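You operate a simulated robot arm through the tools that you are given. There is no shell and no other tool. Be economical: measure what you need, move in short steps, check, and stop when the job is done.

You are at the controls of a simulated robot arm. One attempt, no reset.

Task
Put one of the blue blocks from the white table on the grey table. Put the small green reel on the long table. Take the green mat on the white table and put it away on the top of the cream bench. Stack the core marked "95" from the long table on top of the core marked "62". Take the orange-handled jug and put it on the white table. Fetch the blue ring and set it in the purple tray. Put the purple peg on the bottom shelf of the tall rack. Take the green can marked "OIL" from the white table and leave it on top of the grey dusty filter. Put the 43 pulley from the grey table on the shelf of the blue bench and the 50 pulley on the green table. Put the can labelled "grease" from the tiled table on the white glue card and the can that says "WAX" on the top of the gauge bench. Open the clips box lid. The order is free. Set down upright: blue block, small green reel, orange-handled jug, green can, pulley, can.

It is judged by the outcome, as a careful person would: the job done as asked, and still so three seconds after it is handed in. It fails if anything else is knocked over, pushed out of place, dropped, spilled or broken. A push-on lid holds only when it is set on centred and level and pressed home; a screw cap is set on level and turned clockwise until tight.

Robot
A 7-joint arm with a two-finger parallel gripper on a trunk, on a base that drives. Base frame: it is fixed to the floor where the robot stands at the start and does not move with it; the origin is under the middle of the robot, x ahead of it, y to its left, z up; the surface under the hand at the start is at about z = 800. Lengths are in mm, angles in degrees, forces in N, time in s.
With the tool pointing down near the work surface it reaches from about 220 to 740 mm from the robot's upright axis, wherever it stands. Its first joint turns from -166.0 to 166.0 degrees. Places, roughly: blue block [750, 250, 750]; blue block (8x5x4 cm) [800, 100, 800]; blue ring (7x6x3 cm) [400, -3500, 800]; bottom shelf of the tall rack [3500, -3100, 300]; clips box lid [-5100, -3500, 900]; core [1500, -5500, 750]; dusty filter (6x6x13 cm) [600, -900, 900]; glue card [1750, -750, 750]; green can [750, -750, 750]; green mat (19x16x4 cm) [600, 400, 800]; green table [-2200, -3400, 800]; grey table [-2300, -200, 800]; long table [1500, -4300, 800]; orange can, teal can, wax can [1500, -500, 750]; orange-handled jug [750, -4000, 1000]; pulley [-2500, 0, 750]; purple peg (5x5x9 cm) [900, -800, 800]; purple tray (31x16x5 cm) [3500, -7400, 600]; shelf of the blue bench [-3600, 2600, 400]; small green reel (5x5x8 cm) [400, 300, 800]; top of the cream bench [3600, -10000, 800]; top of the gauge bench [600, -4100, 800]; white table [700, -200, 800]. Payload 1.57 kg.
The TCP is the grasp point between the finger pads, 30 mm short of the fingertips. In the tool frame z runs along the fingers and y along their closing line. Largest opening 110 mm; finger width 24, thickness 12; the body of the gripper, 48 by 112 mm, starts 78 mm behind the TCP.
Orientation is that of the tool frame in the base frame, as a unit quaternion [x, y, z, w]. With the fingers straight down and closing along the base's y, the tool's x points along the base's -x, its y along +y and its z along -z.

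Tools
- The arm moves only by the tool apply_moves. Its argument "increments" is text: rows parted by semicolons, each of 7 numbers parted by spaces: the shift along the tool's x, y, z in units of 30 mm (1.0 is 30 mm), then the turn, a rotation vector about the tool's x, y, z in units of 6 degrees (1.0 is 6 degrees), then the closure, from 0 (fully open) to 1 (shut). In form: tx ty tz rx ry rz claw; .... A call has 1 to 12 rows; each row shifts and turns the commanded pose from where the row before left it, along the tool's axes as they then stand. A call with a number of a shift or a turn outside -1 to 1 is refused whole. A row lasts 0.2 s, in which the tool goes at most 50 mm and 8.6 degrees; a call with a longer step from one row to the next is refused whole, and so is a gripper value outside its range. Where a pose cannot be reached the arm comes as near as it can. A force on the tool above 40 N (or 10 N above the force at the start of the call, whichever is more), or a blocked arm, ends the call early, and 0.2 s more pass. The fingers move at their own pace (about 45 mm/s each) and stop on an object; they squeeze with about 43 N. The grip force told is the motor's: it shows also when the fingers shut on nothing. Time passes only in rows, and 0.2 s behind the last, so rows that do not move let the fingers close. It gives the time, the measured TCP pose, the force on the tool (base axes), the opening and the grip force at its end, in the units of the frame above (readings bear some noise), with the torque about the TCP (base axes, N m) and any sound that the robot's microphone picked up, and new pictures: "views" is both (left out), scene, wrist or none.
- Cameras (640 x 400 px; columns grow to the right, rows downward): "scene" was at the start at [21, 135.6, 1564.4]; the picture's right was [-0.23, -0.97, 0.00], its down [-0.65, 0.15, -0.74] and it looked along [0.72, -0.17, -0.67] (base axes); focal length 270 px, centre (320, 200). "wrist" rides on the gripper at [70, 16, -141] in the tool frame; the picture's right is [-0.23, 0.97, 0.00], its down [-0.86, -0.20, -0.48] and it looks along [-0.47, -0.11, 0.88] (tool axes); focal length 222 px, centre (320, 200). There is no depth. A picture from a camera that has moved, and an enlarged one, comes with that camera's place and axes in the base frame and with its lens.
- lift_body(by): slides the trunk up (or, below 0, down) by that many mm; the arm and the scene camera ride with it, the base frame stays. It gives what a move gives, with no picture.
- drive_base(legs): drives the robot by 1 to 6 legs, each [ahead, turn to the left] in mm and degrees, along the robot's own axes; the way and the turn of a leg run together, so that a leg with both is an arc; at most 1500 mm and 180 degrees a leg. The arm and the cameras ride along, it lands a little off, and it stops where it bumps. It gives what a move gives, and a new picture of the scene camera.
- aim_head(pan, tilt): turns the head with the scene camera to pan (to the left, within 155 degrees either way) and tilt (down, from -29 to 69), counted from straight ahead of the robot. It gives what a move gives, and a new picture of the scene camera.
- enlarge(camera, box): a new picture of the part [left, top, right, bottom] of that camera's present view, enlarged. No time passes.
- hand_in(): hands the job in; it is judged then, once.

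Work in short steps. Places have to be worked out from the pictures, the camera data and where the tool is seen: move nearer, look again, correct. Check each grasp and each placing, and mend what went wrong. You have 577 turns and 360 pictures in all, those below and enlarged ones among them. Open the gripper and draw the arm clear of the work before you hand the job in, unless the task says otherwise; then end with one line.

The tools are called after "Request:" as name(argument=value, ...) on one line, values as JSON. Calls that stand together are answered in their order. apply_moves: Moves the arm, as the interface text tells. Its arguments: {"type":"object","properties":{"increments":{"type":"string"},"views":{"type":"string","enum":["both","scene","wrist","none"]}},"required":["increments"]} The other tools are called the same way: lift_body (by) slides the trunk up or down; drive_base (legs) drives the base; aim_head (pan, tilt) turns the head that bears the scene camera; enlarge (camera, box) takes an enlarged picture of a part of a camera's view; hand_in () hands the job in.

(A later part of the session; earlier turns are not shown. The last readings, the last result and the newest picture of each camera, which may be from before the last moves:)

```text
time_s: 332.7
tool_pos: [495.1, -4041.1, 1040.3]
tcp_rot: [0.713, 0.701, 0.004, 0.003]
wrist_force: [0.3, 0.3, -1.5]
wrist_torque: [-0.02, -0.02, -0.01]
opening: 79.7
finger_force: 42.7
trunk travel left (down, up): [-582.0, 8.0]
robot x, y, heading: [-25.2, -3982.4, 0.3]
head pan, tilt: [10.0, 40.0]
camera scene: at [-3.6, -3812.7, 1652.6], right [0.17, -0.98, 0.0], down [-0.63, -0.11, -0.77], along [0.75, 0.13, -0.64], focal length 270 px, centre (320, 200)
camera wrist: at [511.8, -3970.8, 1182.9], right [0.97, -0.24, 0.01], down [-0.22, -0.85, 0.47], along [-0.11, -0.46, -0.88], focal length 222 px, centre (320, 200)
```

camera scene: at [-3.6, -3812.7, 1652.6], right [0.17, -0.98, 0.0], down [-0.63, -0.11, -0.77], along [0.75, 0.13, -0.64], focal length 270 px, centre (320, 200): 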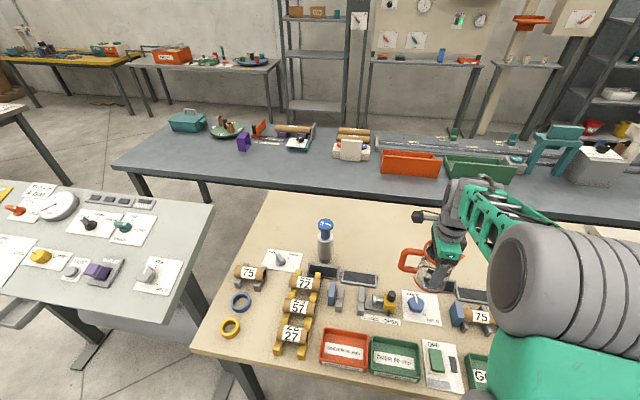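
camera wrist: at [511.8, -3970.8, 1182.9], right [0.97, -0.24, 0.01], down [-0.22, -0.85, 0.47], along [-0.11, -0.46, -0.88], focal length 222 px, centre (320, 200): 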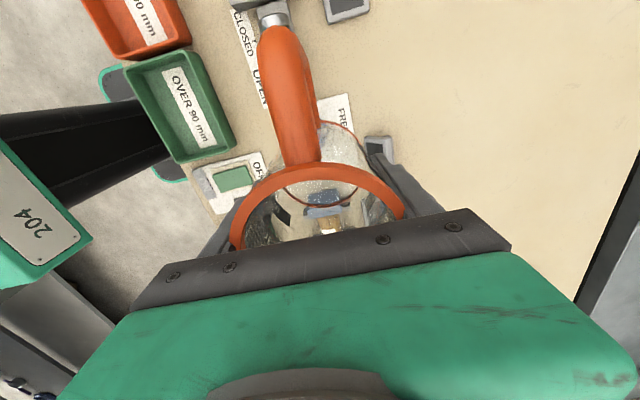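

Drive back and north to the white table.

Request:
drive_base(legs=[[-350, 0], [0, 90], [1200, 0], [1200, 0], [1150, 0], [0, -90]])

Request:
aim_head(pan=5, tilt=45)

```text
time_s: 359.7
tool_pos: [137.2, -455.7, 1040.5]
tcp_rot: [0.719, 0.695, 0.003, 0.003]
wrist_force: [0.0, 0.4, -1.9]
wrist_torque: [0.0, 0.01, 0.02]
opening: 79.6
finger_force: 43.0
trunk travel left (down, up): [-582.0, 8.0]
robot x, y, heading: [-386.6, -386.7, -1.0]
head pan, tilt: [10.0, 40.0]
camera scene: at [-358.1, -218.2, 1652.6], right [0.15, -0.99, 0.0], down [-0.64, -0.1, -0.77], along [0.76, 0.12, -0.64], focal length 270 px, centre (320, 200)
```

scene: 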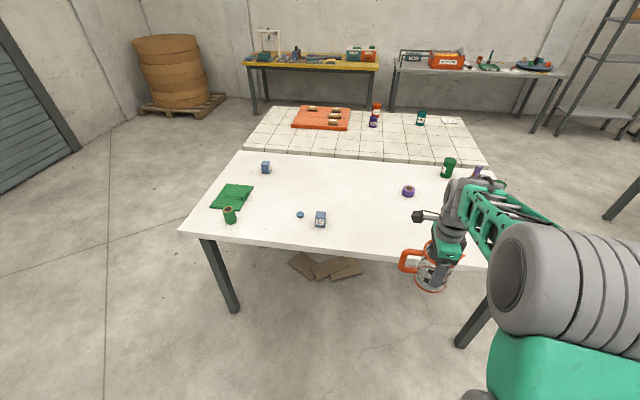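

```text
time_s: 360.3
tool_pos: [136.7, -455.4, 1039.7]
tcp_rot: [0.719, 0.695, 0.003, 0.002]
wrist_force: [-0.5, -0.4, -0.8]
wrist_torque: [-0.06, 0.0, 0.02]
opening: 79.3
finger_force: 43.2
trunk travel left (down, up): [-582.0, 8.0]
robot x, y, heading: [-380.8, -385.5, -1.2]
head pan, tilt: [5.0, 45.0]
camera scene: at [-361.0, -225.6, 1645.4], right [0.07, -1.0, 0.0], down [-0.71, -0.05, -0.71], along [0.71, 0.05, -0.71], focal length 270 px, centre (320, 200)
```

scene: 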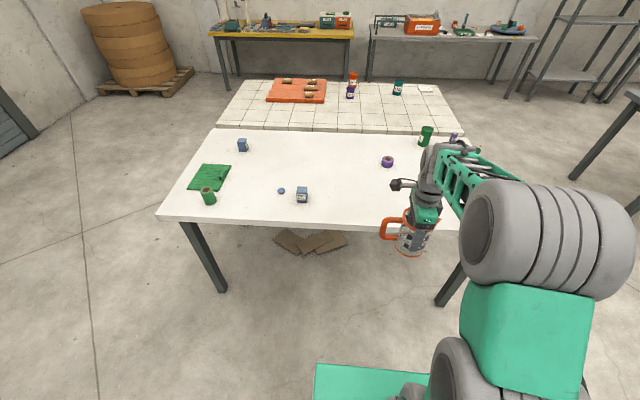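

Drive in so the jug is above the white table, then lower.

Request:
drive_base(legs=[[370, 0]])

Request:
apply_moves(increments="0 0 1 0 0 0 1;0 0 1 0 0 0 1;0 0 1 0 0 0 1;0 0 1 0 0 0 1", views="both")

```text
time_s: 362.7
tool_pos: [509.2, -463.7, 1040.7]
tcp_rot: [0.719, 0.695, 0.004, 0.002]
wrist_force: [-0.6, 1.4, -1.2]
wrist_torque: [0.02, 0.02, 0.0]
opening: 79.6
finger_force: 42.6
trunk travel left (down, up): [-582.0, 8.0]
robot x, y, heading: [-13.8, -395.3, -1.0]
head pan, tilt: [5.0, 45.0]
camera scene: at [11.2, -232.7, 1645.3], right [0.07, -1.0, 0.0], down [-0.71, -0.05, -0.71], along [0.71, 0.05, -0.71], focal length 270 px, centre (320, 200)
```

scene: 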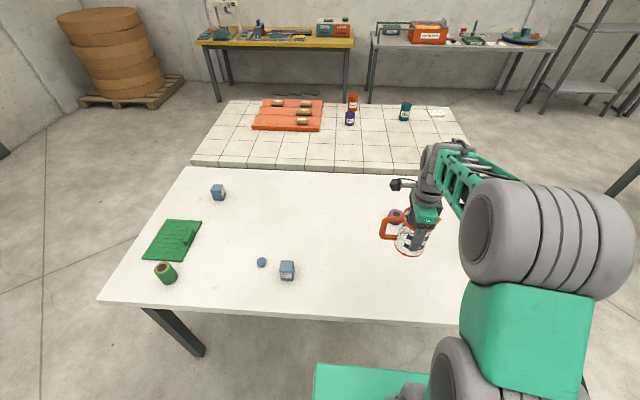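

```text
time_s: 363.7
tool_pos: [508.7, -463.3, 919.5]
tcp_rot: [0.719, 0.695, 0.005, 0.003]
wrist_force: [0.0, 0.2, -0.3]
wrist_torque: [-0.02, 0.01, 0.0]
opening: 79.2
finger_force: 42.8
trunk travel left (down, up): [-582.0, 8.0]
robot x, y, heading: [-12.4, -394.8, -1.0]
head pan, tilt: [5.0, 45.0]
camera scene: at [11.0, -232.7, 1645.4], right [0.07, -1.0, 0.0], down [-0.71, -0.05, -0.71], along [0.71, 0.05, -0.71], focal length 270 px, centre (320, 200)
camera wrist: at [527.1, -393.4, 1061.4], right [0.97, -0.26, 0.01], down [-0.23, -0.85, 0.47], along [-0.12, -0.46, -0.88], focal length 222 px, centre (320, 200)
```

scene: 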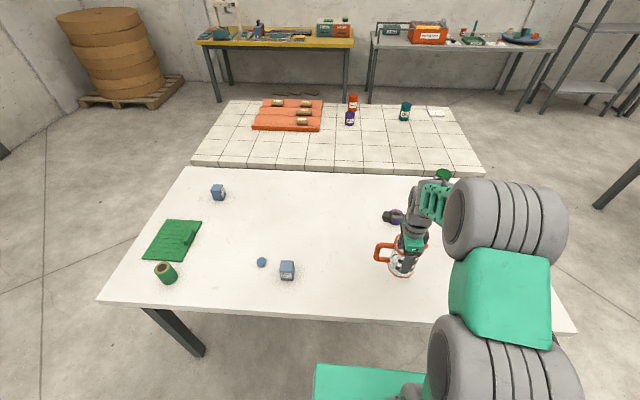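
wrist: 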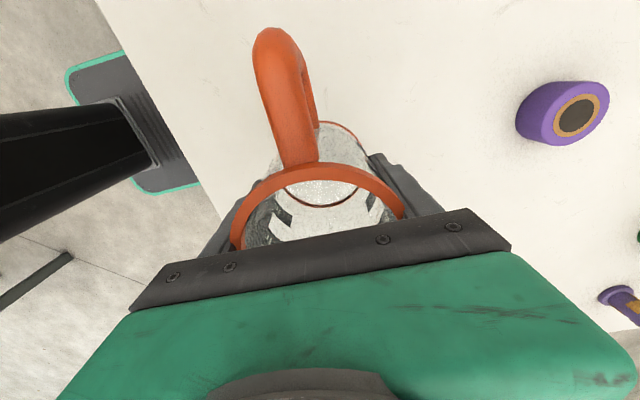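

Step down to contact.

Request:
apply_moves(increments="0 0 0.4 0 0 0 1;0 0 0.3 0 0 0 1;0 0 0.1 0 0 0 1;0 0 0.1 0 0 0 1;0 0 0.1 0 0 0 1;0 0 0.1 0 0 0 1;0 0 0.1 0 0 0 1;0 0 0.1 0 0 0 1;0 0 0.1 0 0 0 1;0 0 0.1 0 0 0 1", views="none")

```text
time_s: 365.9
tool_pos: [511.6, -462.0, 876.0]
tcp_rot: [0.719, 0.695, 0.004, 0.002]
wrist_force: [-0.3, -0.1, -1.5]
wrist_torque: [-0.04, 0.0, -0.01]
opening: 79.6
finger_force: 43.1
trunk travel left (down, up): [-582.0, 8.0]
robot x, y, heading: [-14.0, -390.2, -1.3]
head pan, tilt: [5.0, 45.0]
```

Request:
apply_moves(increments="0 0 0.1 0 0 0 1;0 0 0.1 0 0 0 1;0 0 0.1 0 0 0 1;0 0 0.1 0 0 0 1;0 0 0.1 0 0 0 1;0 0 0.1 0 0 0 1;0 0 0.1 0 0 0 1;0 0 0.1 0 0 0 1;0 0 0.1 0 0 0 1;0 0 0.1 0 0 0 1", views="wrist")

```text
time_s: 367.0
tool_pos: [511.6, -461.9, 867.7]
tcp_rot: [0.72, 0.694, 0.006, 0.006]
wrist_force: [-5.1, 0.1, 21.7]
wrist_torque: [0.07, 1.29, -0.05]
opening: 79.5
finger_force: 43.1
trunk travel left (down, up): [-582.0, 8.0]
robot x, y, heading: [-15.3, -391.9, -0.9]
head pan, tilt: [5.0, 45.0]
stopped in row 5: the force on the tool passed its limit at 43 N (the readings are from after the stop); the commanded pose is now the measured one
camera wrist: at [529.2, -392.6, 1009.7], right [0.96, -0.26, 0.01], down [-0.24, -0.85, 0.47], along [-0.11, -0.46, -0.88], focal length 222 px, centre (320, 200)
```

wrist: 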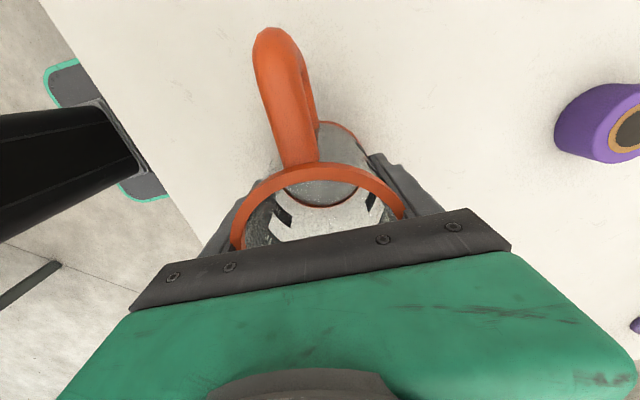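

Contact. Release and rise.

Request:
apply_moves(increments="0 0 -0.05 0 0 0 0.5;0 0 0 0 0 0 0;0 0 0 0 0 0 0;0 0 0 0 0 0 0;0 0 -0.5 0 0 0 0;0 0 -1 0 0 0 0;0 0 -1 0 0 0 0;0 0 -1 0 0 0 0;0 0 -1 0 0 0 0;0 0 -1 0 0 0 0;0 0 -1 0 0 0 0", views="both")

```text
time_s: 369.4
tool_pos: [508.7, -462.4, 1061.6]
tcp_rot: [0.719, 0.694, 0.005, 0.004]
wrist_force: [0.1, 0.0, 0.9]
wrist_torque: [0.01, -0.03, 0.01]
opening: 109.9
finger_force: 0.1
trunk travel left (down, up): [-582.0, 8.0]
robot x, y, heading: [-13.5, -396.8, -1.1]
head pan, tilt: [5.0, 45.0]
camera scene: at [10.1, -232.6, 1645.3], right [0.07, -1.0, 0.0], down [-0.71, -0.05, -0.71], along [0.71, 0.05, -0.71], focal length 270 px, centre (320, 200)
camera wrist: at [526.6, -393.1, 1203.5], right [0.97, -0.26, 0.01], down [-0.24, -0.85, 0.47], along [-0.11, -0.46, -0.88], focal length 222 px, centre (320, 200)
```

scene: 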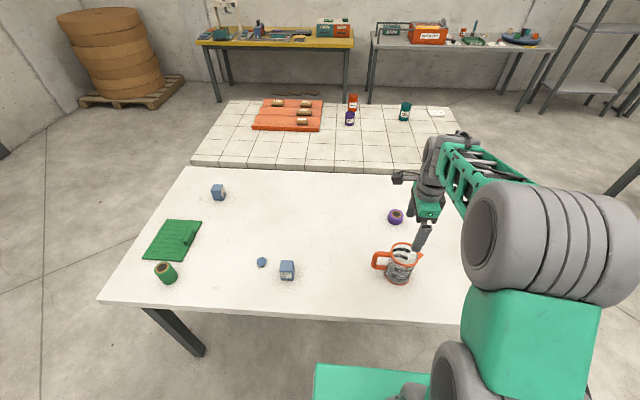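
wrist: 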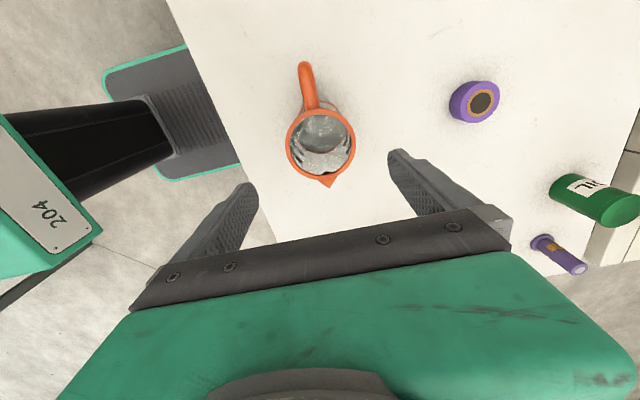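

Jug placed. Next the small green reel at about (428,316). Return tool yaw to neutral and drive over.

Request:
apply_moves(increments="0 0 0 0 0 -1 0;0 0 0 0 0 -1 0;0 0 0 0 0 -1 0;0 0 0 0 0 -1 0;0 0 0 0 0 -1 0;0 0 0 0 0 -1 0;0 0 0 0 0 -1 0;0 0 0 0 0 -1 0;0 0 0 0 0 -1 0;0 0 0 0 0 -1 0;0 0 0 0 0 -1 0;0 0 0 0 0 -1 0", views="none")

Request:
apply_moves(increments="0.8 0.6 0 0 0 -1 0;0.8 0.6 0 0 0 -1 0;0.8 0.6 0 0 0 -1 0;0.8 0.6 0 0 0 -0.2 0", views="none")

Request:
drive_base(legs=[[-350, 0], [0, 91], [680, 0], [0, -90], [340, 0]])

```text
time_s: 372.0
tool_pos: [511.2, -461.7, 1061.6]
tcp_rot: [0.172, 0.985, 0.003, 0.007]
wrist_force: [0.0, -0.4, 0.2]
wrist_torque: [0.0, 0.0, 0.01]
opening: 110.2
finger_force: 0.1
trunk travel left (down, up): [-582.0, 8.0]
robot x, y, heading: [-12.9, -389.9, -1.0]
head pan, tilt: [5.0, 45.0]
```

```text
time_s: 373.0
tool_pos: [429.3, -374.7, 1061.1]
tcp_rot: [0.007, 1.0, 0.001, 0.007]
wrist_force: [0.8, -0.4, -0.6]
wrist_torque: [0.0, -0.02, 0.02]
opening: 110.3
finger_force: 0.0
trunk travel left (down, up): [-582.0, 8.0]
robot x, y, heading: [-11.1, -393.1, -1.4]
head pan, tilt: [5.0, 45.0]
```

```text
time_s: 388.0
tool_pos: [442.9, 303.8, 1060.1]
tcp_rot: [0.008, 1.0, 0.001, 0.006]
wrist_force: [0.2, -0.4, -0.6]
wrist_torque: [-0.01, 0.0, 0.0]
opening: 110.3
finger_force: 0.1
trunk travel left (down, up): [-582.0, 8.0]
robot x, y, heading: [-0.3, 285.7, -1.0]
head pan, tilt: [5.0, 45.0]
camera scene: at [23.9, 446.2, 1645.3], right [0.07, -1.0, 0.0], down [-0.71, -0.05, -0.71], along [0.71, 0.05, -0.71], focal length 270 px, centre (320, 200)
```

scene: 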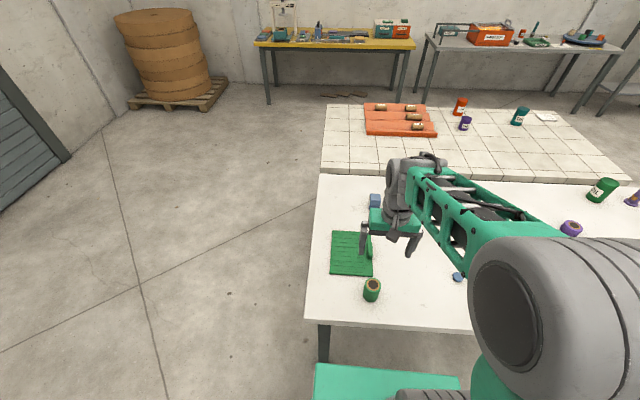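

Reel near (434,310), right below the tool. Check with the wrist camera.

Request:
apply_moves(increments="0.3 0.2 1 0 0 0 0;0 0 1 0 0 0 0", views="wrist")

```text
time_s: 388.6
tool_pos: [434.6, 309.5, 1001.3]
tcp_rot: [0.008, 1.0, 0.001, 0.005]
wrist_force: [0.8, 0.7, 0.1]
wrist_torque: [0.02, -0.04, 0.01]
opening: 109.9
finger_force: 0.0
trunk travel left (down, up): [-582.0, 8.0]
robot x, y, heading: [-1.1, 286.5, -0.9]
head pan, tilt: [5.0, 45.0]
camera wrist: at [363.7, 327.6, 1141.8], right [0.24, 0.97, 0.0], down [0.85, -0.21, 0.49], along [0.48, -0.11, -0.87], focal length 222 px, centre (320, 200)
```

wrist: 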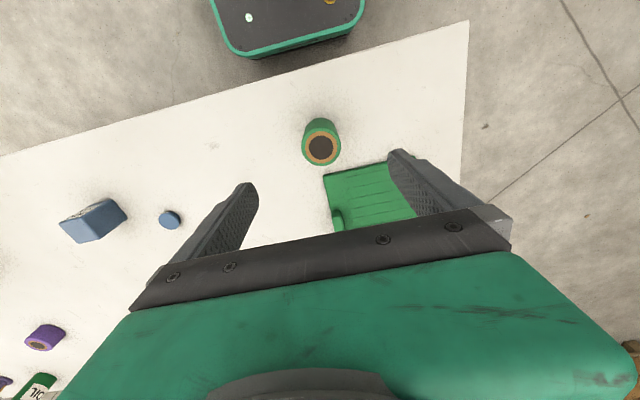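

Reel axis (437,313). Descend to TCP 850 and grip.

Request:
apply_moves(increments="-0.08 0.13 0.9 0 0 0 0;0 0 1 0 0 0 0;0 0 1 0 0 0 0;0 0 1 0 0 0 0;0 0 1 0 0 0 0;0 0 0.15 0 0 0 0;0 0 0 0 0 0 1;0 0 0 0 0 0 1;0 0 0 0 0 0 1;0 0 0 0 0 0 1;0 0 0 0 0 0 1", views="wrist")

```text
time_s: 391.0
tool_pos: [439.2, 314.3, 850.5]
tcp_rot: [0.008, 1.0, 0.001, 0.006]
wrist_force: [0.2, -0.1, 0.4]
wrist_torque: [0.0, 0.0, -0.03]
opening: 48.0
finger_force: 25.7
trunk travel left (down, up): [-582.0, 8.0]
robot x, y, heading: [-3.1, 287.3, -1.0]
head pan, tilt: [5.0, 45.0]
camera wrist: at [368.4, 333.7, 990.9], right [0.24, 0.97, 0.0], down [0.85, -0.21, 0.49], along [0.48, -0.11, -0.87], focal length 222 px, centre (320, 200)
```

wrist: 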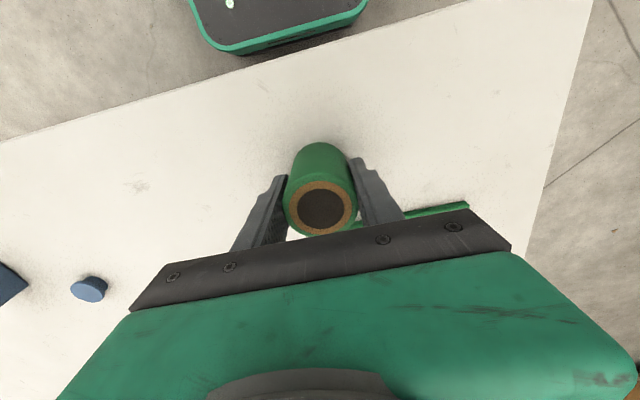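

Held (48 mm). Lift and drive round to the long table's north end.

Request:
apply_moves(increments="0 0 -1 0 0 0 1;0 0 -1 0 0 0 1;0 0 -1 0 0 0 1;0 0 -1 0 0 0 1;0 0 -1 0 0 0 1;0 0 -1 0 0 0 1;0 0 -1 0 0 0 1", views="none")

Request:
drive_base(legs=[[-350, 0], [0, -89], [1000, 0], [960, 0], [0, 90], [1500, 0]])

```text
time_s: 392.6
tool_pos: [435.6, 313.1, 1060.8]
tcp_rot: [0.007, 1.0, 0.002, 0.006]
wrist_force: [-0.2, -0.1, -0.8]
wrist_torque: [0.0, 0.01, -0.01]
opening: 47.5
finger_force: 42.8
trunk travel left (down, up): [-582.0, 8.0]
robot x, y, heading: [0.5, 284.8, -1.1]
head pan, tilt: [5.0, 45.0]
```

```text
time_s: 418.8
tool_pos: [1578.2, -1647.1, 1061.2]
tcp_rot: [0.01, 1.0, 0.0, 0.006]
wrist_force: [0.1, 0.4, -0.8]
wrist_torque: [-0.01, -0.03, -0.02]
opening: 47.6
finger_force: 42.8
trunk travel left (down, up): [-582.0, 8.0]
robot x, y, heading: [1138.3, -1675.0, -1.4]
head pan, tilt: [5.0, 45.0]
camera scene: at [1166.0, -1512.5, 1645.3], right [0.06, -1.0, 0.0], down [-0.71, -0.04, -0.71], along [0.71, 0.04, -0.71], focal length 270 px, centre (320, 200)
```

scene: 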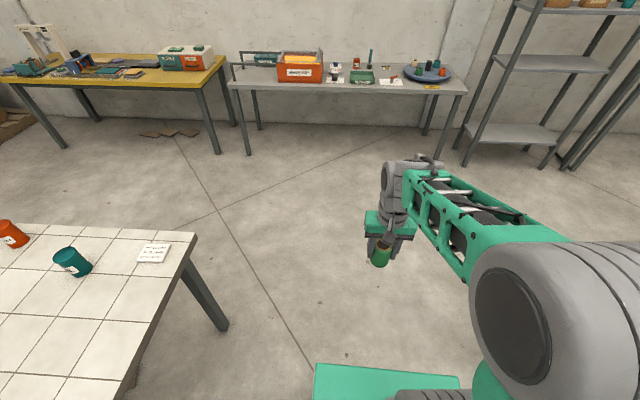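

Turn to face the long table's north end and look.

Request:
drive_base(legs=[[80, 0], [0, -88.6], [300, 0]])

```text
time_s: 425.4
tool_pos: [1233.0, -2412.0, 1060.0]
tcp_rot: [0.718, 0.696, -0.004, 0.005]
wrist_force: [-0.2, 0.2, -0.7]
wrist_torque: [0.01, -0.02, 0.04]
opening: 47.6
finger_force: 42.6
trunk travel left (down, up): [-582.0, 8.0]
robot x, y, heading: [1207.3, -1972.6, -92.1]
head pan, tilt: [5.0, 45.0]
camera scene: at [1371.3, -2002.4, 1645.3], right [-1.0, -0.05, 0.0], down [-0.04, 0.71, -0.71], along [0.04, -0.71, -0.71], focal length 270 px, centre (320, 200)
```

scene: 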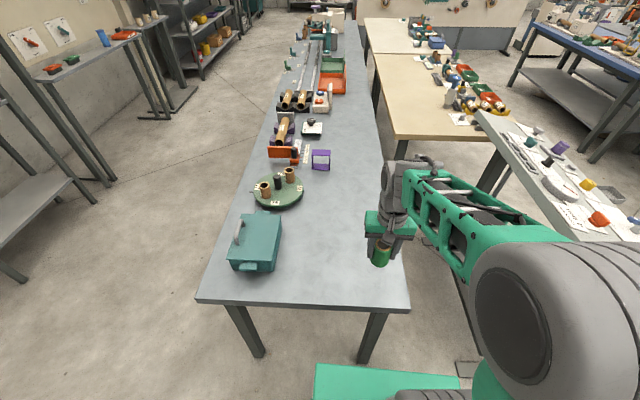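

North part right of the teal box is free. Extend 110 mm, lower to 905.

Request:
apply_moves(increments="-0.92 0 0.3 0 0 0 1;-0.92 0 0.3 0 0 0 1;-0.92 0 0.3 0 0 0 1;-0.92 0 0.3 0 0 0 1;0 0 1 0 0 0 1;0 0 1 0 0 0 1;0 0 1 0 0 0 1;0 0 1 0 0 0 1", views="wrist")

Request:
apply_moves(increments="0 0 0.2 0 0 0 1;0 0 0.2 0 0 0 1;0 0 0.2 0 0 0 1;0 0 0.2 0 0 0 1;0 0 0.1 0 0 0 1;0 0 0.1 0 0 0 1;0 0 0.1 0 0 0 1;0 0 0.1 0 0 0 1;0 0 0.1 0 0 0 1;0 0 0.1 0 0 0 1;0 0 0.1 0 0 0 1;0 0 0.1 0 0 0 1", views="none")

```text
time_s: 427.2
tool_pos: [1230.3, -2525.2, 904.5]
tcp_rot: [0.718, 0.695, -0.005, 0.006]
wrist_force: [-0.3, 0.9, -0.1]
wrist_torque: [-0.01, 0.0, 0.01]
opening: 47.5
finger_force: 43.2
trunk travel left (down, up): [-582.0, 8.0]
robot x, y, heading: [1210.5, -1972.2, -92.3]
head pan, tilt: [5.0, 45.0]
camera wrist: at [1248.6, -2453.1, 1045.6], right [0.97, -0.26, 0.0], down [-0.23, -0.84, 0.49], along [-0.12, -0.47, -0.87], focal length 222 px, centre (320, 200)
```

wrist: 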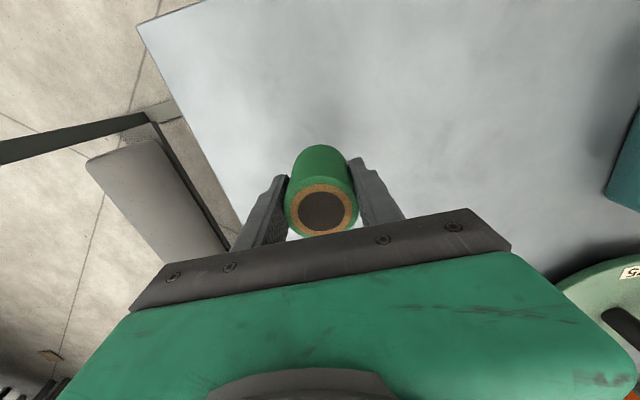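

```text
time_s: 429.8
tool_pos: [1229.2, -2524.2, 858.5]
tcp_rot: [0.718, 0.696, -0.004, 0.005]
wrist_force: [1.0, -0.3, -0.7]
wrist_torque: [0.01, 0.0, -0.03]
opening: 47.5
finger_force: 42.9
trunk travel left (down, up): [-582.0, 8.0]
robot x, y, heading: [1208.9, -1972.2, -92.2]
head pan, tilt: [5.0, 45.0]
```

Request:
apply_moves(increments="0 0 0.1 0 0 0 1;0 0 0.1 0 0 0 1;0 0 0.1 0 0 0 1;0 0 0.1 0 0 0 1;0 0 0.1 0 0 0 1;0 0 0.1 0 0 0 1;0 0 0.1 0 0 0 1;0 0 0.1 0 0 0 1;0 0 0.1 0 0 0 1;0 0 0.1 0 0 0 1", views="none")

```text
time_s: 430.9
tool_pos: [1228.0, -2529.0, 849.2]
tcp_rot: [0.719, 0.695, -0.007, 0.009]
wrist_force: [-0.1, 2.5, 16.6]
wrist_torque: [0.29, 0.06, 0.0]
opening: 47.7
finger_force: 43.2
trunk travel left (down, up): [-582.0, 8.0]
robot x, y, heading: [1211.0, -1973.8, -92.1]
head pan, tilt: [5.0, 45.0]
stopped in row 5: the force on the tool passed its limit at 42 N (the readings are from after the stop); the commanded pose is now the measured one
```

Contact at 849. Release and rise.

Request:
apply_moves(increments="0 0 -0.05 0 0 0 0.5;0 0 0 0 0 0 0;0 0 0 0 0 0 0;0 0 0 0 0 0 0;0 0 -0.5 0 0 0 0;0 0 -1 0 0 0 0;0 0 -1 0 0 0 0;0 0 -1 0 0 0 0;0 0 -1 0 0 0 0;0.8 0 -0.8 0 0 0 0;0.8 0 -0.8 0 0 0 0;0.8 0 0 0 0 0 0", views="wrist")

```text
time_s: 433.6
tool_pos: [1230.0, -2451.1, 1030.0]
tcp_rot: [0.719, 0.695, -0.005, 0.006]
wrist_force: [-0.2, 0.1, 0.2]
wrist_torque: [0.0, 0.02, 0.0]
opening: 110.2
finger_force: 0.1
trunk travel left (down, up): [-582.0, 8.0]
robot x, y, heading: [1212.0, -1979.6, -92.0]
head pan, tilt: [5.0, 45.0]
camera wrist: at [1249.1, -2378.8, 1171.4], right [0.97, -0.26, 0.01], down [-0.23, -0.84, 0.49], along [-0.12, -0.48, -0.87], focal length 222 px, centre (320, 200)
```

wrist: 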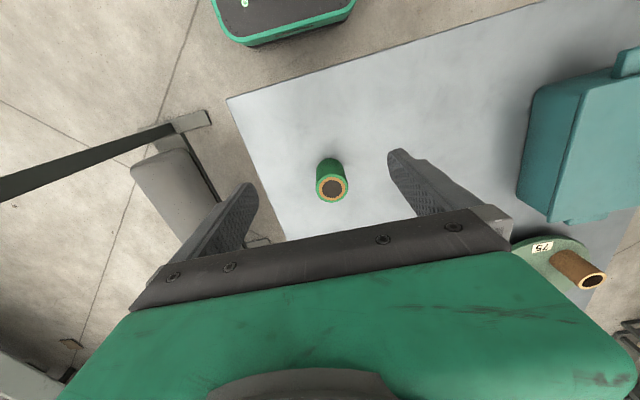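

Reel stands on the long table. Next: the south side of the white table for the OIL can and peg.

Request:
drive_base(legs=[[-150, 0], [0, -140], [550, 0], [0, -38]])

Request:
aim_head(pan=0, tilt=40)

```text
time_s: 445.2
tool_pos: [843.1, -923.2, 1031.1]
tcp_rot: [-0.707, 0.707, 0.007, 0.005]
wrist_force: [0.8, 0.5, -0.5]
wrist_torque: [0.03, 0.0, 0.03]
opening: 110.0
finger_force: 0.0
trunk travel left (down, up): [-582.0, 8.0]
robot x, y, heading: [877.3, -1398.6, 89.7]
head pan, tilt: [5.0, 45.0]
camera scene: at [716.5, -1378.5, 1645.3], right [1.0, 0.08, 0.0], down [0.06, -0.7, -0.71], along [-0.06, 0.7, -0.71], focal length 270 px, centre (320, 200)
```

scene: 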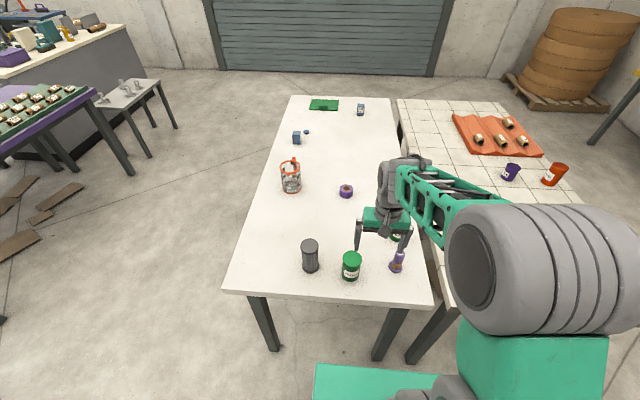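

```text
time_s: 445.9
tool_pos: [843.0, -924.2, 1031.9]
tcp_rot: [0.707, -0.707, -0.007, -0.006]
wrist_force: [0.3, 0.1, -0.9]
wrist_torque: [-0.03, -0.01, -0.01]
opening: 109.9
finger_force: 0.1
trunk travel left (down, up): [-582.0, 8.0]
robot x, y, heading: [875.8, -1401.9, 89.9]
head pan, tilt: [0.0, 40.0]
camera scene: at [723.3, -1374.6, 1652.6], right [1.0, 0.0, 0.0], down [0.0, -0.64, -0.77], along [0.0, 0.77, -0.64], focal length 270 px, centre (320, 200)
```

scene: 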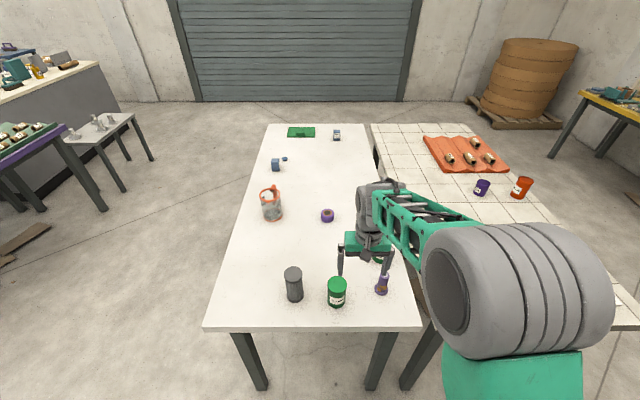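

Request:
enlarge(camera="scene", box=[270, 230, 430, 330])

```text
4.00 times, centred on (350, 280) of scene
camera zoom: at [723.3, -1374.6, 1652.6], right [1.0, 0.0, 0.0], down [0.0, -0.64, -0.77], along [0.0, 0.77, -0.64], focal length 1082 px, centre (200, -120)
```

zoom: 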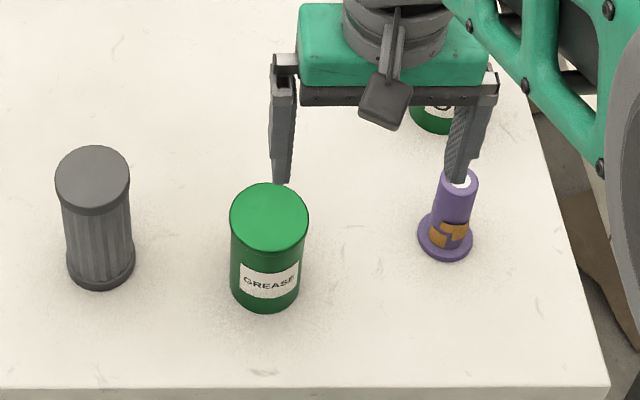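

The near green can is GREASE (a different one); OIL is the far one. Drive 120 mm forward and look at it with the wrist camera.

Request:
drive_base(legs=[[120, 0]])

Request:
apply_moves(increments="-0.2 -0.9 -0.3 0 0 0 0;-0.2 -0.9 -0.3 0 0 0 0;-0.2 -0.9 -0.3 0 0 0 0;-0.2 -0.9 -0.3 0 0 0 0", views="both")

```text
time_s: 447.1
tool_pos: [842.9, -803.4, 1030.6]
tcp_rot: [-0.706, 0.708, 0.007, 0.007]
wrist_force: [-0.3, 0.3, -0.4]
wrist_torque: [-0.03, 0.02, -0.01]
opening: 109.9
finger_force: 0.1
trunk travel left (down, up): [-582.0, 8.0]
robot x, y, heading: [878.3, -1281.3, 89.7]
head pan, tilt: [0.0, 40.0]
camera scene: at [723.8, -1254.2, 1652.6], right [1.0, 0.0, 0.0], down [0.0, -0.64, -0.77], along [0.0, 0.77, -0.64], focal length 270 px, centre (320, 200)
```

scene: 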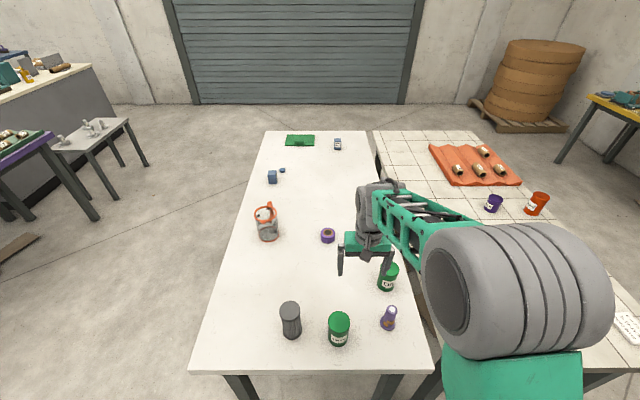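

```text
time_s: 448.1
tool_pos: [952.2, -783.6, 1067.3]
tcp_rot: [0.707, -0.707, -0.007, -0.005]
wrist_force: [0.9, 0.1, -0.7]
wrist_torque: [0.01, 0.03, -0.01]
opening: 110.0
finger_force: 0.1
trunk travel left (down, up): [-582.0, 8.0]
robot x, y, heading: [877.9, -1280.9, 89.8]
head pan, tilt: [0.0, 40.0]
camera scene: at [724.3, -1255.0, 1652.6], right [1.0, 0.0, 0.0], down [0.0, -0.64, -0.77], along [0.0, 0.77, -0.64], focal length 270 px, centre (320, 200)
camera wrist: at [936.7, -854.1, 1207.3], right [-0.97, 0.23, 0.01], down [0.2, 0.85, 0.49], along [0.11, 0.48, -0.87], focal length 222 px, centre (320, 200)
```

scene: 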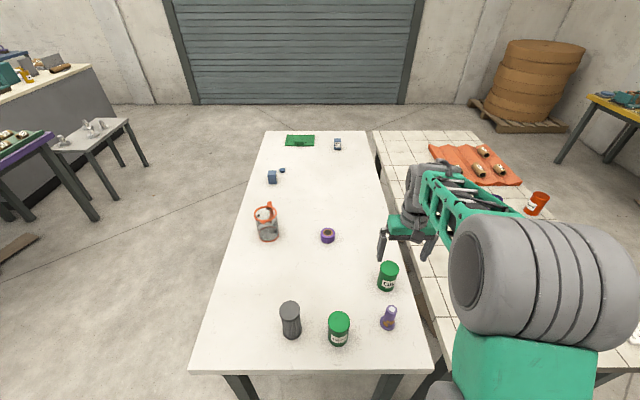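
wrist: 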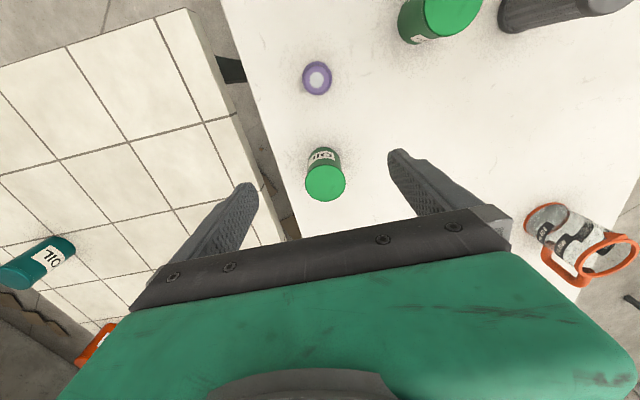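

Request:
enlarge(camera="scene", box=[350, 240, 430, 340])

Request:
enlarge(camera="wrist", box=[280, 40, 380, 220])

```text
4.00 times, centred on (390, 290) of scene
camera zoom: at [724.3, -1255.0, 1652.6], right [1.0, 0.0, 0.0], down [0.0, -0.64, -0.77], along [0.0, 0.77, -0.64], focal length 1082 px, centre (40, -160)
```

zoom: 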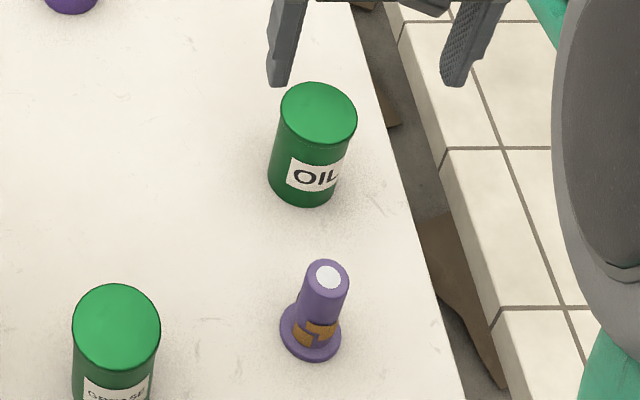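

```text
2.22 times, centred on (330, 130) of wrist
camera zoom: at [936.7, -854.1, 1207.3], right [-0.97, 0.23, 0.01], down [0.2, 0.85, 0.49], along [0.11, 0.48, -0.87], focal length 494 px, centre (298, 356)
```

zoom: 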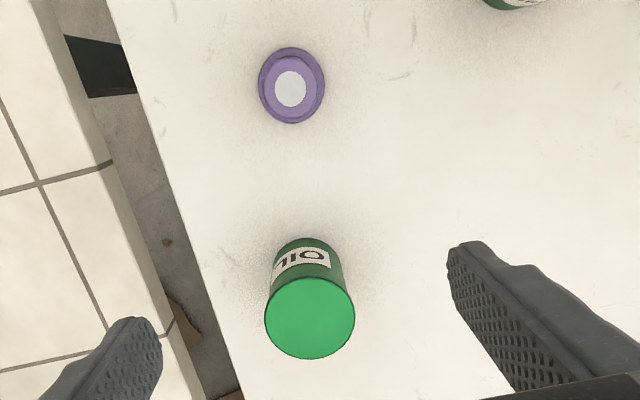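

OIL can axis ≈(955,−724), top ≈920. Move over it and check.

Request:
apply_moves(increments="-0.66 -0.03 0.6 0 0 0 0;-0.66 -0.03 0.6 0 0 0 0;-0.65 -0.03 0.6 0 0 0 0;0 0 0.8 0 0 0 0", views="wrist")

```text
time_s: 449.1
tool_pos: [956.6, -723.2, 988.8]
tcp_rot: [0.707, -0.707, -0.006, -0.006]
wrist_force: [0.6, 0.4, 0.1]
wrist_torque: [-0.01, 0.01, 0.01]
opening: 109.9
finger_force: 0.1
trunk travel left (down, up): [-582.0, 8.0]
robot x, y, heading: [877.9, -1279.6, 89.8]
head pan, tilt: [0.0, 40.0]
camera wrist: at [939.9, -793.4, 1129.7], right [-0.97, 0.23, 0.01], down [0.2, 0.85, 0.49], along [0.11, 0.48, -0.87], focal length 222 px, centre (320, 200)
```

wrist: 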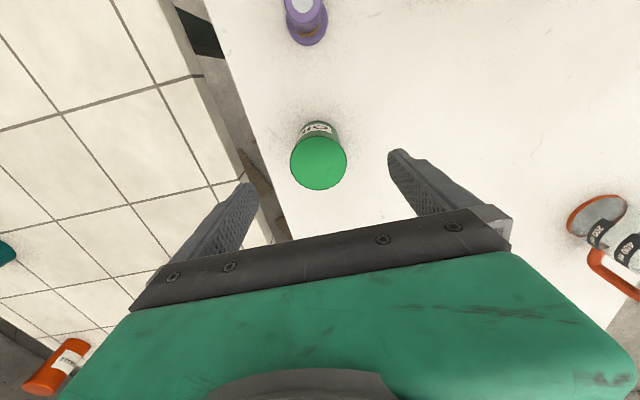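

Fine-adjust 5 mm forward and descend to TCP≈888, then close.

Request:
apply_moves(increments="-0.18 -0.05 0.86 0 0 0 0;0 0 0.9 0 0 0 0;0 0 0.9 0 0 0 0;0 0 0.7 0 0 0 0;0 0 0 0 0 0 1;0 0 0 0 0 0 1;0 0 0 0 0 0 1;0 0 0 0 0 0 1;0 0 0 0 0 0 1", views="wrist")

```text
time_s: 451.1
tool_pos: [955.8, -713.6, 889.8]
tcp_rot: [0.707, -0.707, -0.007, -0.006]
wrist_force: [0.7, 0.4, -0.6]
wrist_torque: [0.06, -0.12, 0.04]
opening: 61.1
finger_force: 34.1
trunk travel left (down, up): [-582.0, 8.0]
robot x, y, heading: [878.9, -1281.5, 89.9]
head pan, tilt: [0.0, 40.0]
camera wrist: at [940.4, -784.4, 1029.8], right [-0.97, 0.23, 0.01], down [0.2, 0.85, 0.49], along [0.11, 0.48, -0.87], focal length 222 px, centre (320, 200)
```

wrist: 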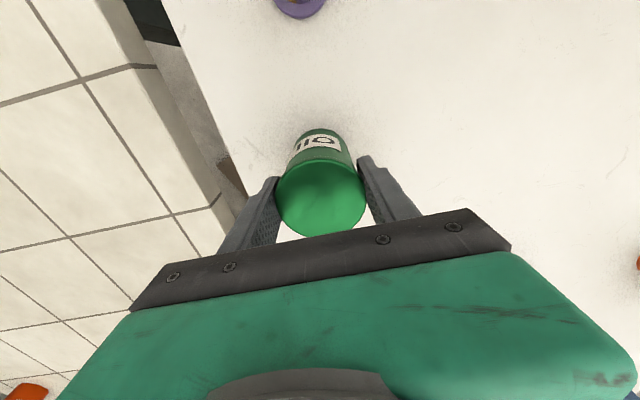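

Held (61 mm). Lift 180 mm then travel toward the filter.

Request:
apply_moves(increments="0 0 -1 0 0 0 1;0 0 -1 0 0 0 1;0 0 -1 0 0 0 1;0 0 -1 0 0 0 1;0 0 -1 0 0 0 1;0 0 -1 0 0 0 1;0.4 0.9 0 0 0 0 1;0.4 0.9 0 0 0 0 1;0.4 0.9 0 0 0 0 1;0.4 0.9 0 0 0 0 1;0.4 0.9 0 0 0 0 1;0.4 0.9 0 0 0 0 1", views="both")

Request:
enlarge(camera="scene", box=[250, 240, 410, 340])

```text
time_s: 453.7
tool_pos: [793.1, -789.1, 1068.6]
tcp_rot: [-0.706, 0.708, 0.007, 0.006]
wrist_force: [-0.2, -0.6, -2.6]
wrist_torque: [-0.03, 0.01, -0.02]
opening: 60.8
finger_force: 42.8
trunk travel left (down, up): [-582.0, 8.0]
robot x, y, heading: [877.0, -1280.9, 89.8]
head pan, tilt: [0.0, 40.0]
camera scene: at [723.4, -1255.2, 1652.5], right [1.0, 0.0, 0.0], down [0.0, -0.64, -0.77], along [0.0, 0.77, -0.64], focal length 270 px, centre (320, 200)
camera wrist: at [777.4, -860.4, 1208.5], right [-0.97, 0.23, 0.01], down [0.2, 0.85, 0.49], along [0.11, 0.48, -0.87], focal length 222 px, centre (320, 200)
```

scene: 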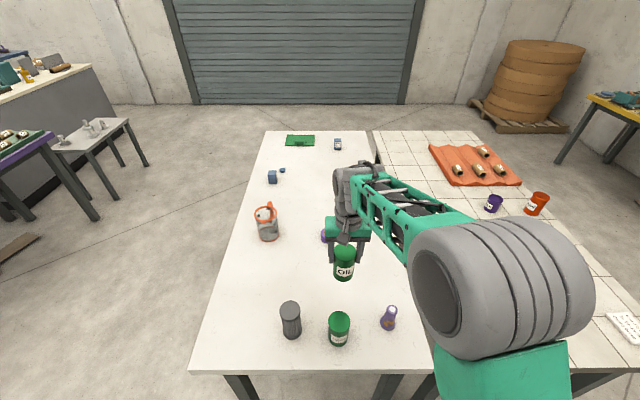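
wrist: 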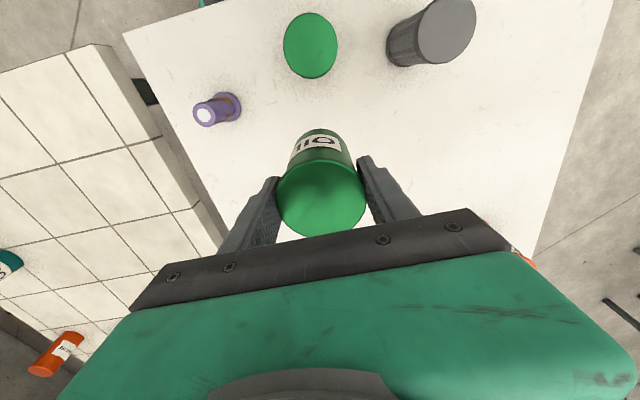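

```text
4.00 times, centred on (330, 290) of scene
camera zoom: at [723.4, -1255.2, 1652.5], right [1.0, 0.0, 0.0], down [0.0, -0.64, -0.77], along [0.0, 0.77, -0.64], focal length 1082 px, centre (280, -160)
```

zoom: 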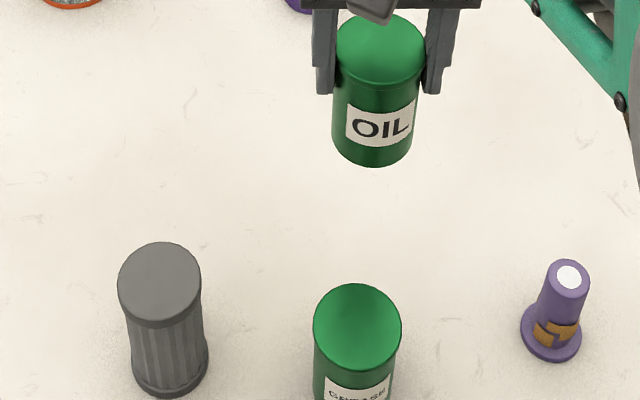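

Filter top triangulates to (639.5,−870.8,930). Move the can above it at this height, then inspect alignment.

Request:
apply_moves(increments="0.46 0.845 0 0 0 0 1;0.46 0.845 0 0 0 0 1;0.46 0.845 0 0 0 0 1;0.46 0.845 0 0 0 0 1;0.46 0.845 0 0 0 0 1;0.46 0.845 0 0 0 0 1", views="both")

Request:
enlarge(camera="scene", box=[230, 240, 390, 350])

```text
time_s: 455.1
tool_pos: [642.2, -869.9, 1066.3]
tcp_rot: [-0.707, 0.707, 0.007, 0.006]
wrist_force: [-0.6, -0.8, -2.6]
wrist_torque: [0.02, 0.01, 0.02]
opening: 61.1
finger_force: 43.1
trunk travel left (down, up): [-582.0, 8.0]
robot x, y, heading: [879.3, -1282.6, 89.4]
head pan, tilt: [0.0, 40.0]
camera scene: at [723.3, -1255.2, 1652.5], right [1.0, 0.0, 0.0], down [0.0, -0.64, -0.77], along [0.0, 0.77, -0.64], focal length 270 px, centre (320, 200)
camera wrist: at [626.3, -941.4, 1206.7], right [-0.97, 0.23, 0.01], down [0.2, 0.85, 0.49], along [0.11, 0.48, -0.87], focal length 222 px, centre (320, 200)
```

scene: 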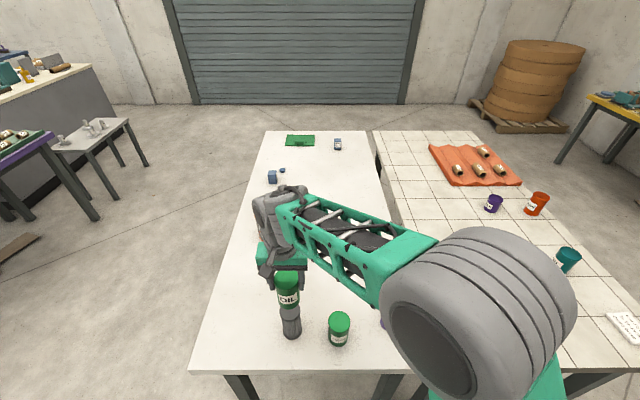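
wrist: 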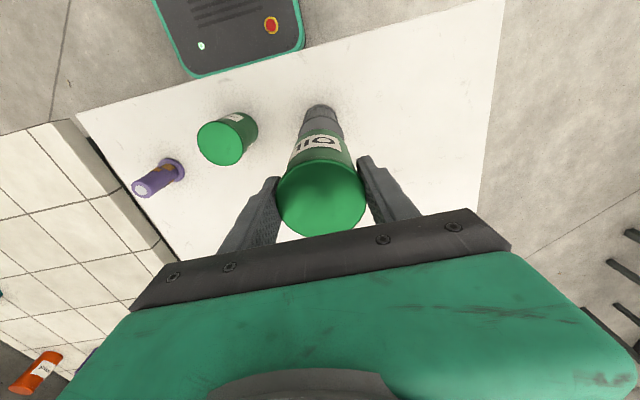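

```text
3.64 times, centred on (310, 295) of scene
camera zoom: at [723.3, -1255.2, 1652.5], right [1.0, 0.0, 0.0], down [0.0, -0.64, -0.77], along [0.0, 0.77, -0.64], focal length 984 px, centre (356, -146)
```

zoom: 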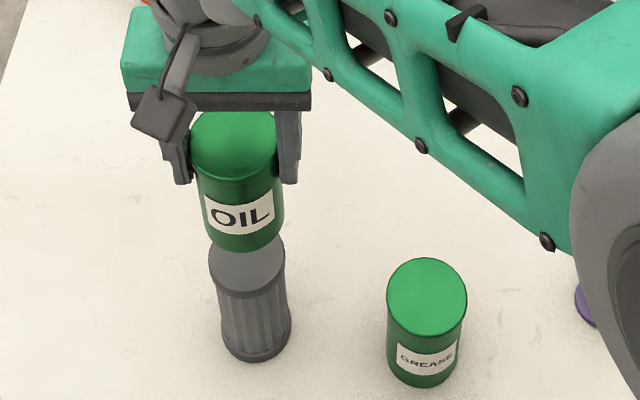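

Aligned within ~2 mm. Lower to just above contact, then in fine steps.

Request:
apply_moves(increments="0.03 0 0.6 0 0 0 1;0 0 0.5 0 0 0 1;0 0 0.2 0 0 0 1;0 0 0.05 0 0 0 1;0 0 0.05 0 0 0 1;0 0 0.05 0 0 0 1", views="scene")

Request:
enlarge(camera="scene", box=[230, 240, 390, 350])

```text
time_s: 456.5
tool_pos: [641.8, -870.6, 1023.4]
tcp_rot: [-0.707, 0.707, 0.007, 0.005]
wrist_force: [0.2, -0.3, -2.8]
wrist_torque: [-0.01, -0.01, -0.01]
opening: 60.9
finger_force: 42.8
trunk travel left (down, up): [-582.0, 8.0]
robot x, y, heading: [880.2, -1279.1, 89.9]
head pan, tilt: [0.0, 40.0]
camera scene: at [723.7, -1255.1, 1652.6], right [1.0, 0.0, 0.0], down [0.0, -0.64, -0.77], along [0.0, 0.77, -0.64], focal length 270 px, centre (320, 200)
```

scene: 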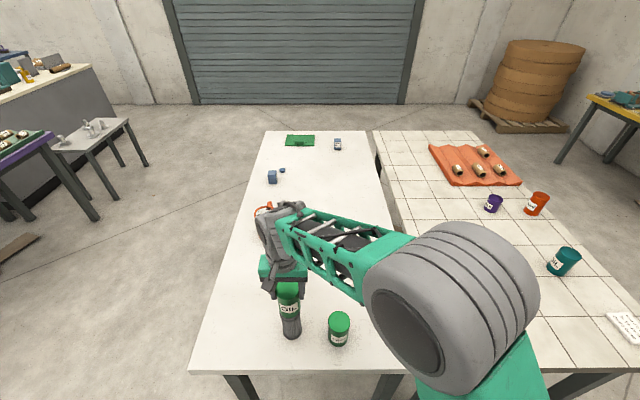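

```text
3.64 times, centred on (310, 295) of scene
camera zoom: at [723.7, -1255.1, 1652.6], right [1.0, 0.0, 0.0], down [0.0, -0.64, -0.77], along [0.0, 0.77, -0.64], focal length 984 px, centre (356, -146)
```

zoom: 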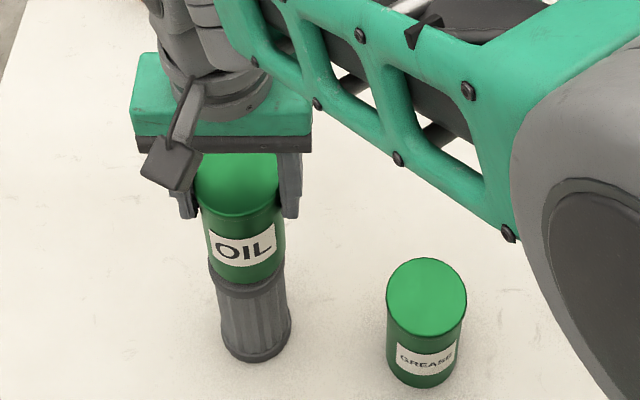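

Request:
apply_moves(increments="0 0 0.05 0 0 0 1;0 0 0.05 0 0 0 1;0 0 0.05 0 0 0 1;0 0 0.05 0 0 0 1", views="none")

```text
time_s: 457.5
tool_pos: [642.0, -869.4, 1018.0]
tcp_rot: [-0.707, 0.707, 0.007, 0.005]
wrist_force: [-0.1, -0.8, -4.1]
wrist_torque: [-0.01, 0.0, 0.0]
opening: 61.1
finger_force: 42.9
trunk travel left (down, up): [-582.0, 8.0]
robot x, y, heading: [880.4, -1279.0, 89.6]
head pan, tilt: [0.0, 40.0]
```

Request:
apply_moves(increments="0 0 0.05 0 0 0 1;0 0 0.05 0 0 0 1;0 0 0.05 0 0 0 1", views="none")

```text
time_s: 458.3
tool_pos: [642.3, -871.3, 1015.2]
tcp_rot: [0.707, -0.707, -0.008, -0.006]
wrist_force: [0.8, -2.7, 12.3]
wrist_torque: [-0.44, -0.43, -0.05]
opening: 60.6
finger_force: 43.0
trunk travel left (down, up): [-582.0, 8.0]
robot x, y, heading: [877.9, -1280.1, 89.5]
head pan, tilt: [0.0, 40.0]
```

Contact at 12 N. Open gently and rise.

Request:
apply_moves(increments="0 0 -0.02 0 0 0 0.42;0 0 0 0 0 0 0.38;0 0 0 0 0 0 0.3;0 0 0 0 0 0 0.1;0 0 0 0 0 0 0;0 0 0 0 0 0 0;0 0 -0.6 0 0 0 0;0 0 -1 0 0 0 0;0 0 -1 0 0 0 0;0 0 -1 0 0 0 0;0 0 -1 0 0 0 0", views="both")

Request:
enlarge(camera="scene", box=[230, 240, 390, 350])

```text
time_s: 460.7
tool_pos: [639.8, -872.2, 1151.8]
tcp_rot: [-0.707, 0.707, 0.007, 0.005]
wrist_force: [-0.1, 0.2, -0.2]
wrist_torque: [0.01, 0.0, 0.0]
opening: 109.8
finger_force: 0.0
trunk travel left (down, up): [-582.0, 8.0]
robot x, y, heading: [877.6, -1281.4, 90.1]
head pan, tilt: [0.0, 40.0]
camera scene: at [723.9, -1255.4, 1652.6], right [1.0, 0.0, 0.0], down [0.0, -0.64, -0.77], along [0.0, 0.77, -0.64], focal length 270 px, centre (320, 200)
camera wrist: at [624.3, -944.0, 1291.9], right [-0.97, 0.23, 0.01], down [0.2, 0.85, 0.49], along [0.11, 0.48, -0.87], focal length 222 px, centre (320, 200)
```

scene: 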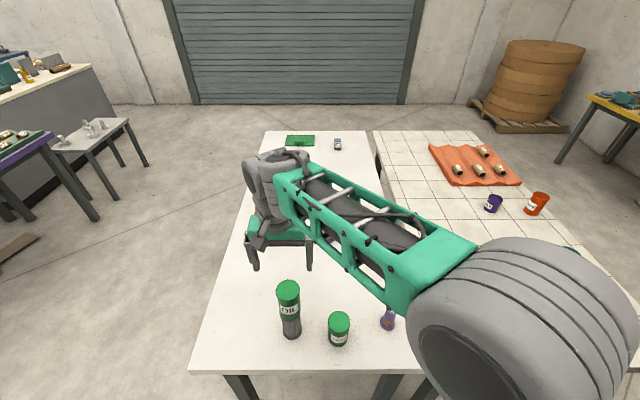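
wrist: 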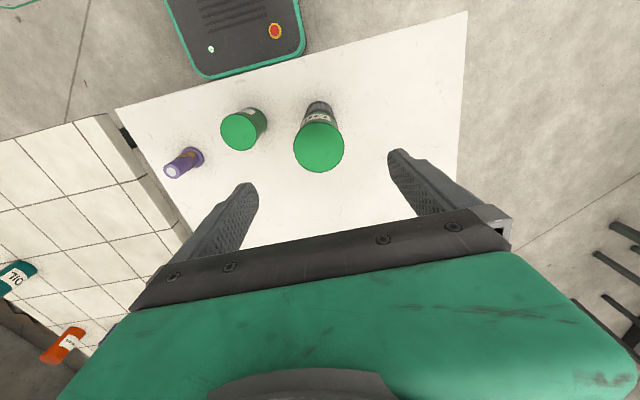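

```text
3.64 times, centred on (310, 295) of scene
camera zoom: at [723.9, -1255.4, 1652.6], right [1.0, 0.0, 0.0], down [0.0, -0.64, -0.77], along [0.0, 0.77, -0.64], focal length 984 px, centre (356, -146)
```

zoom: 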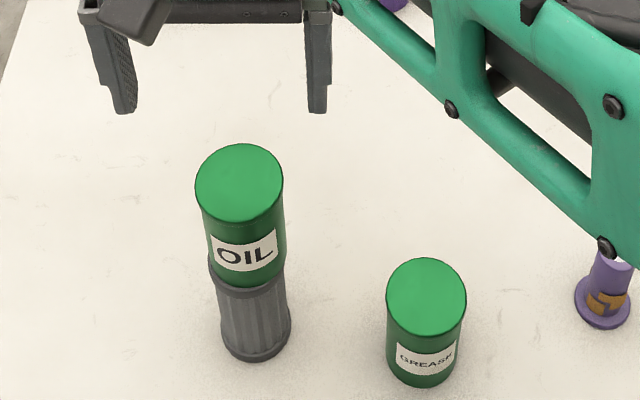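

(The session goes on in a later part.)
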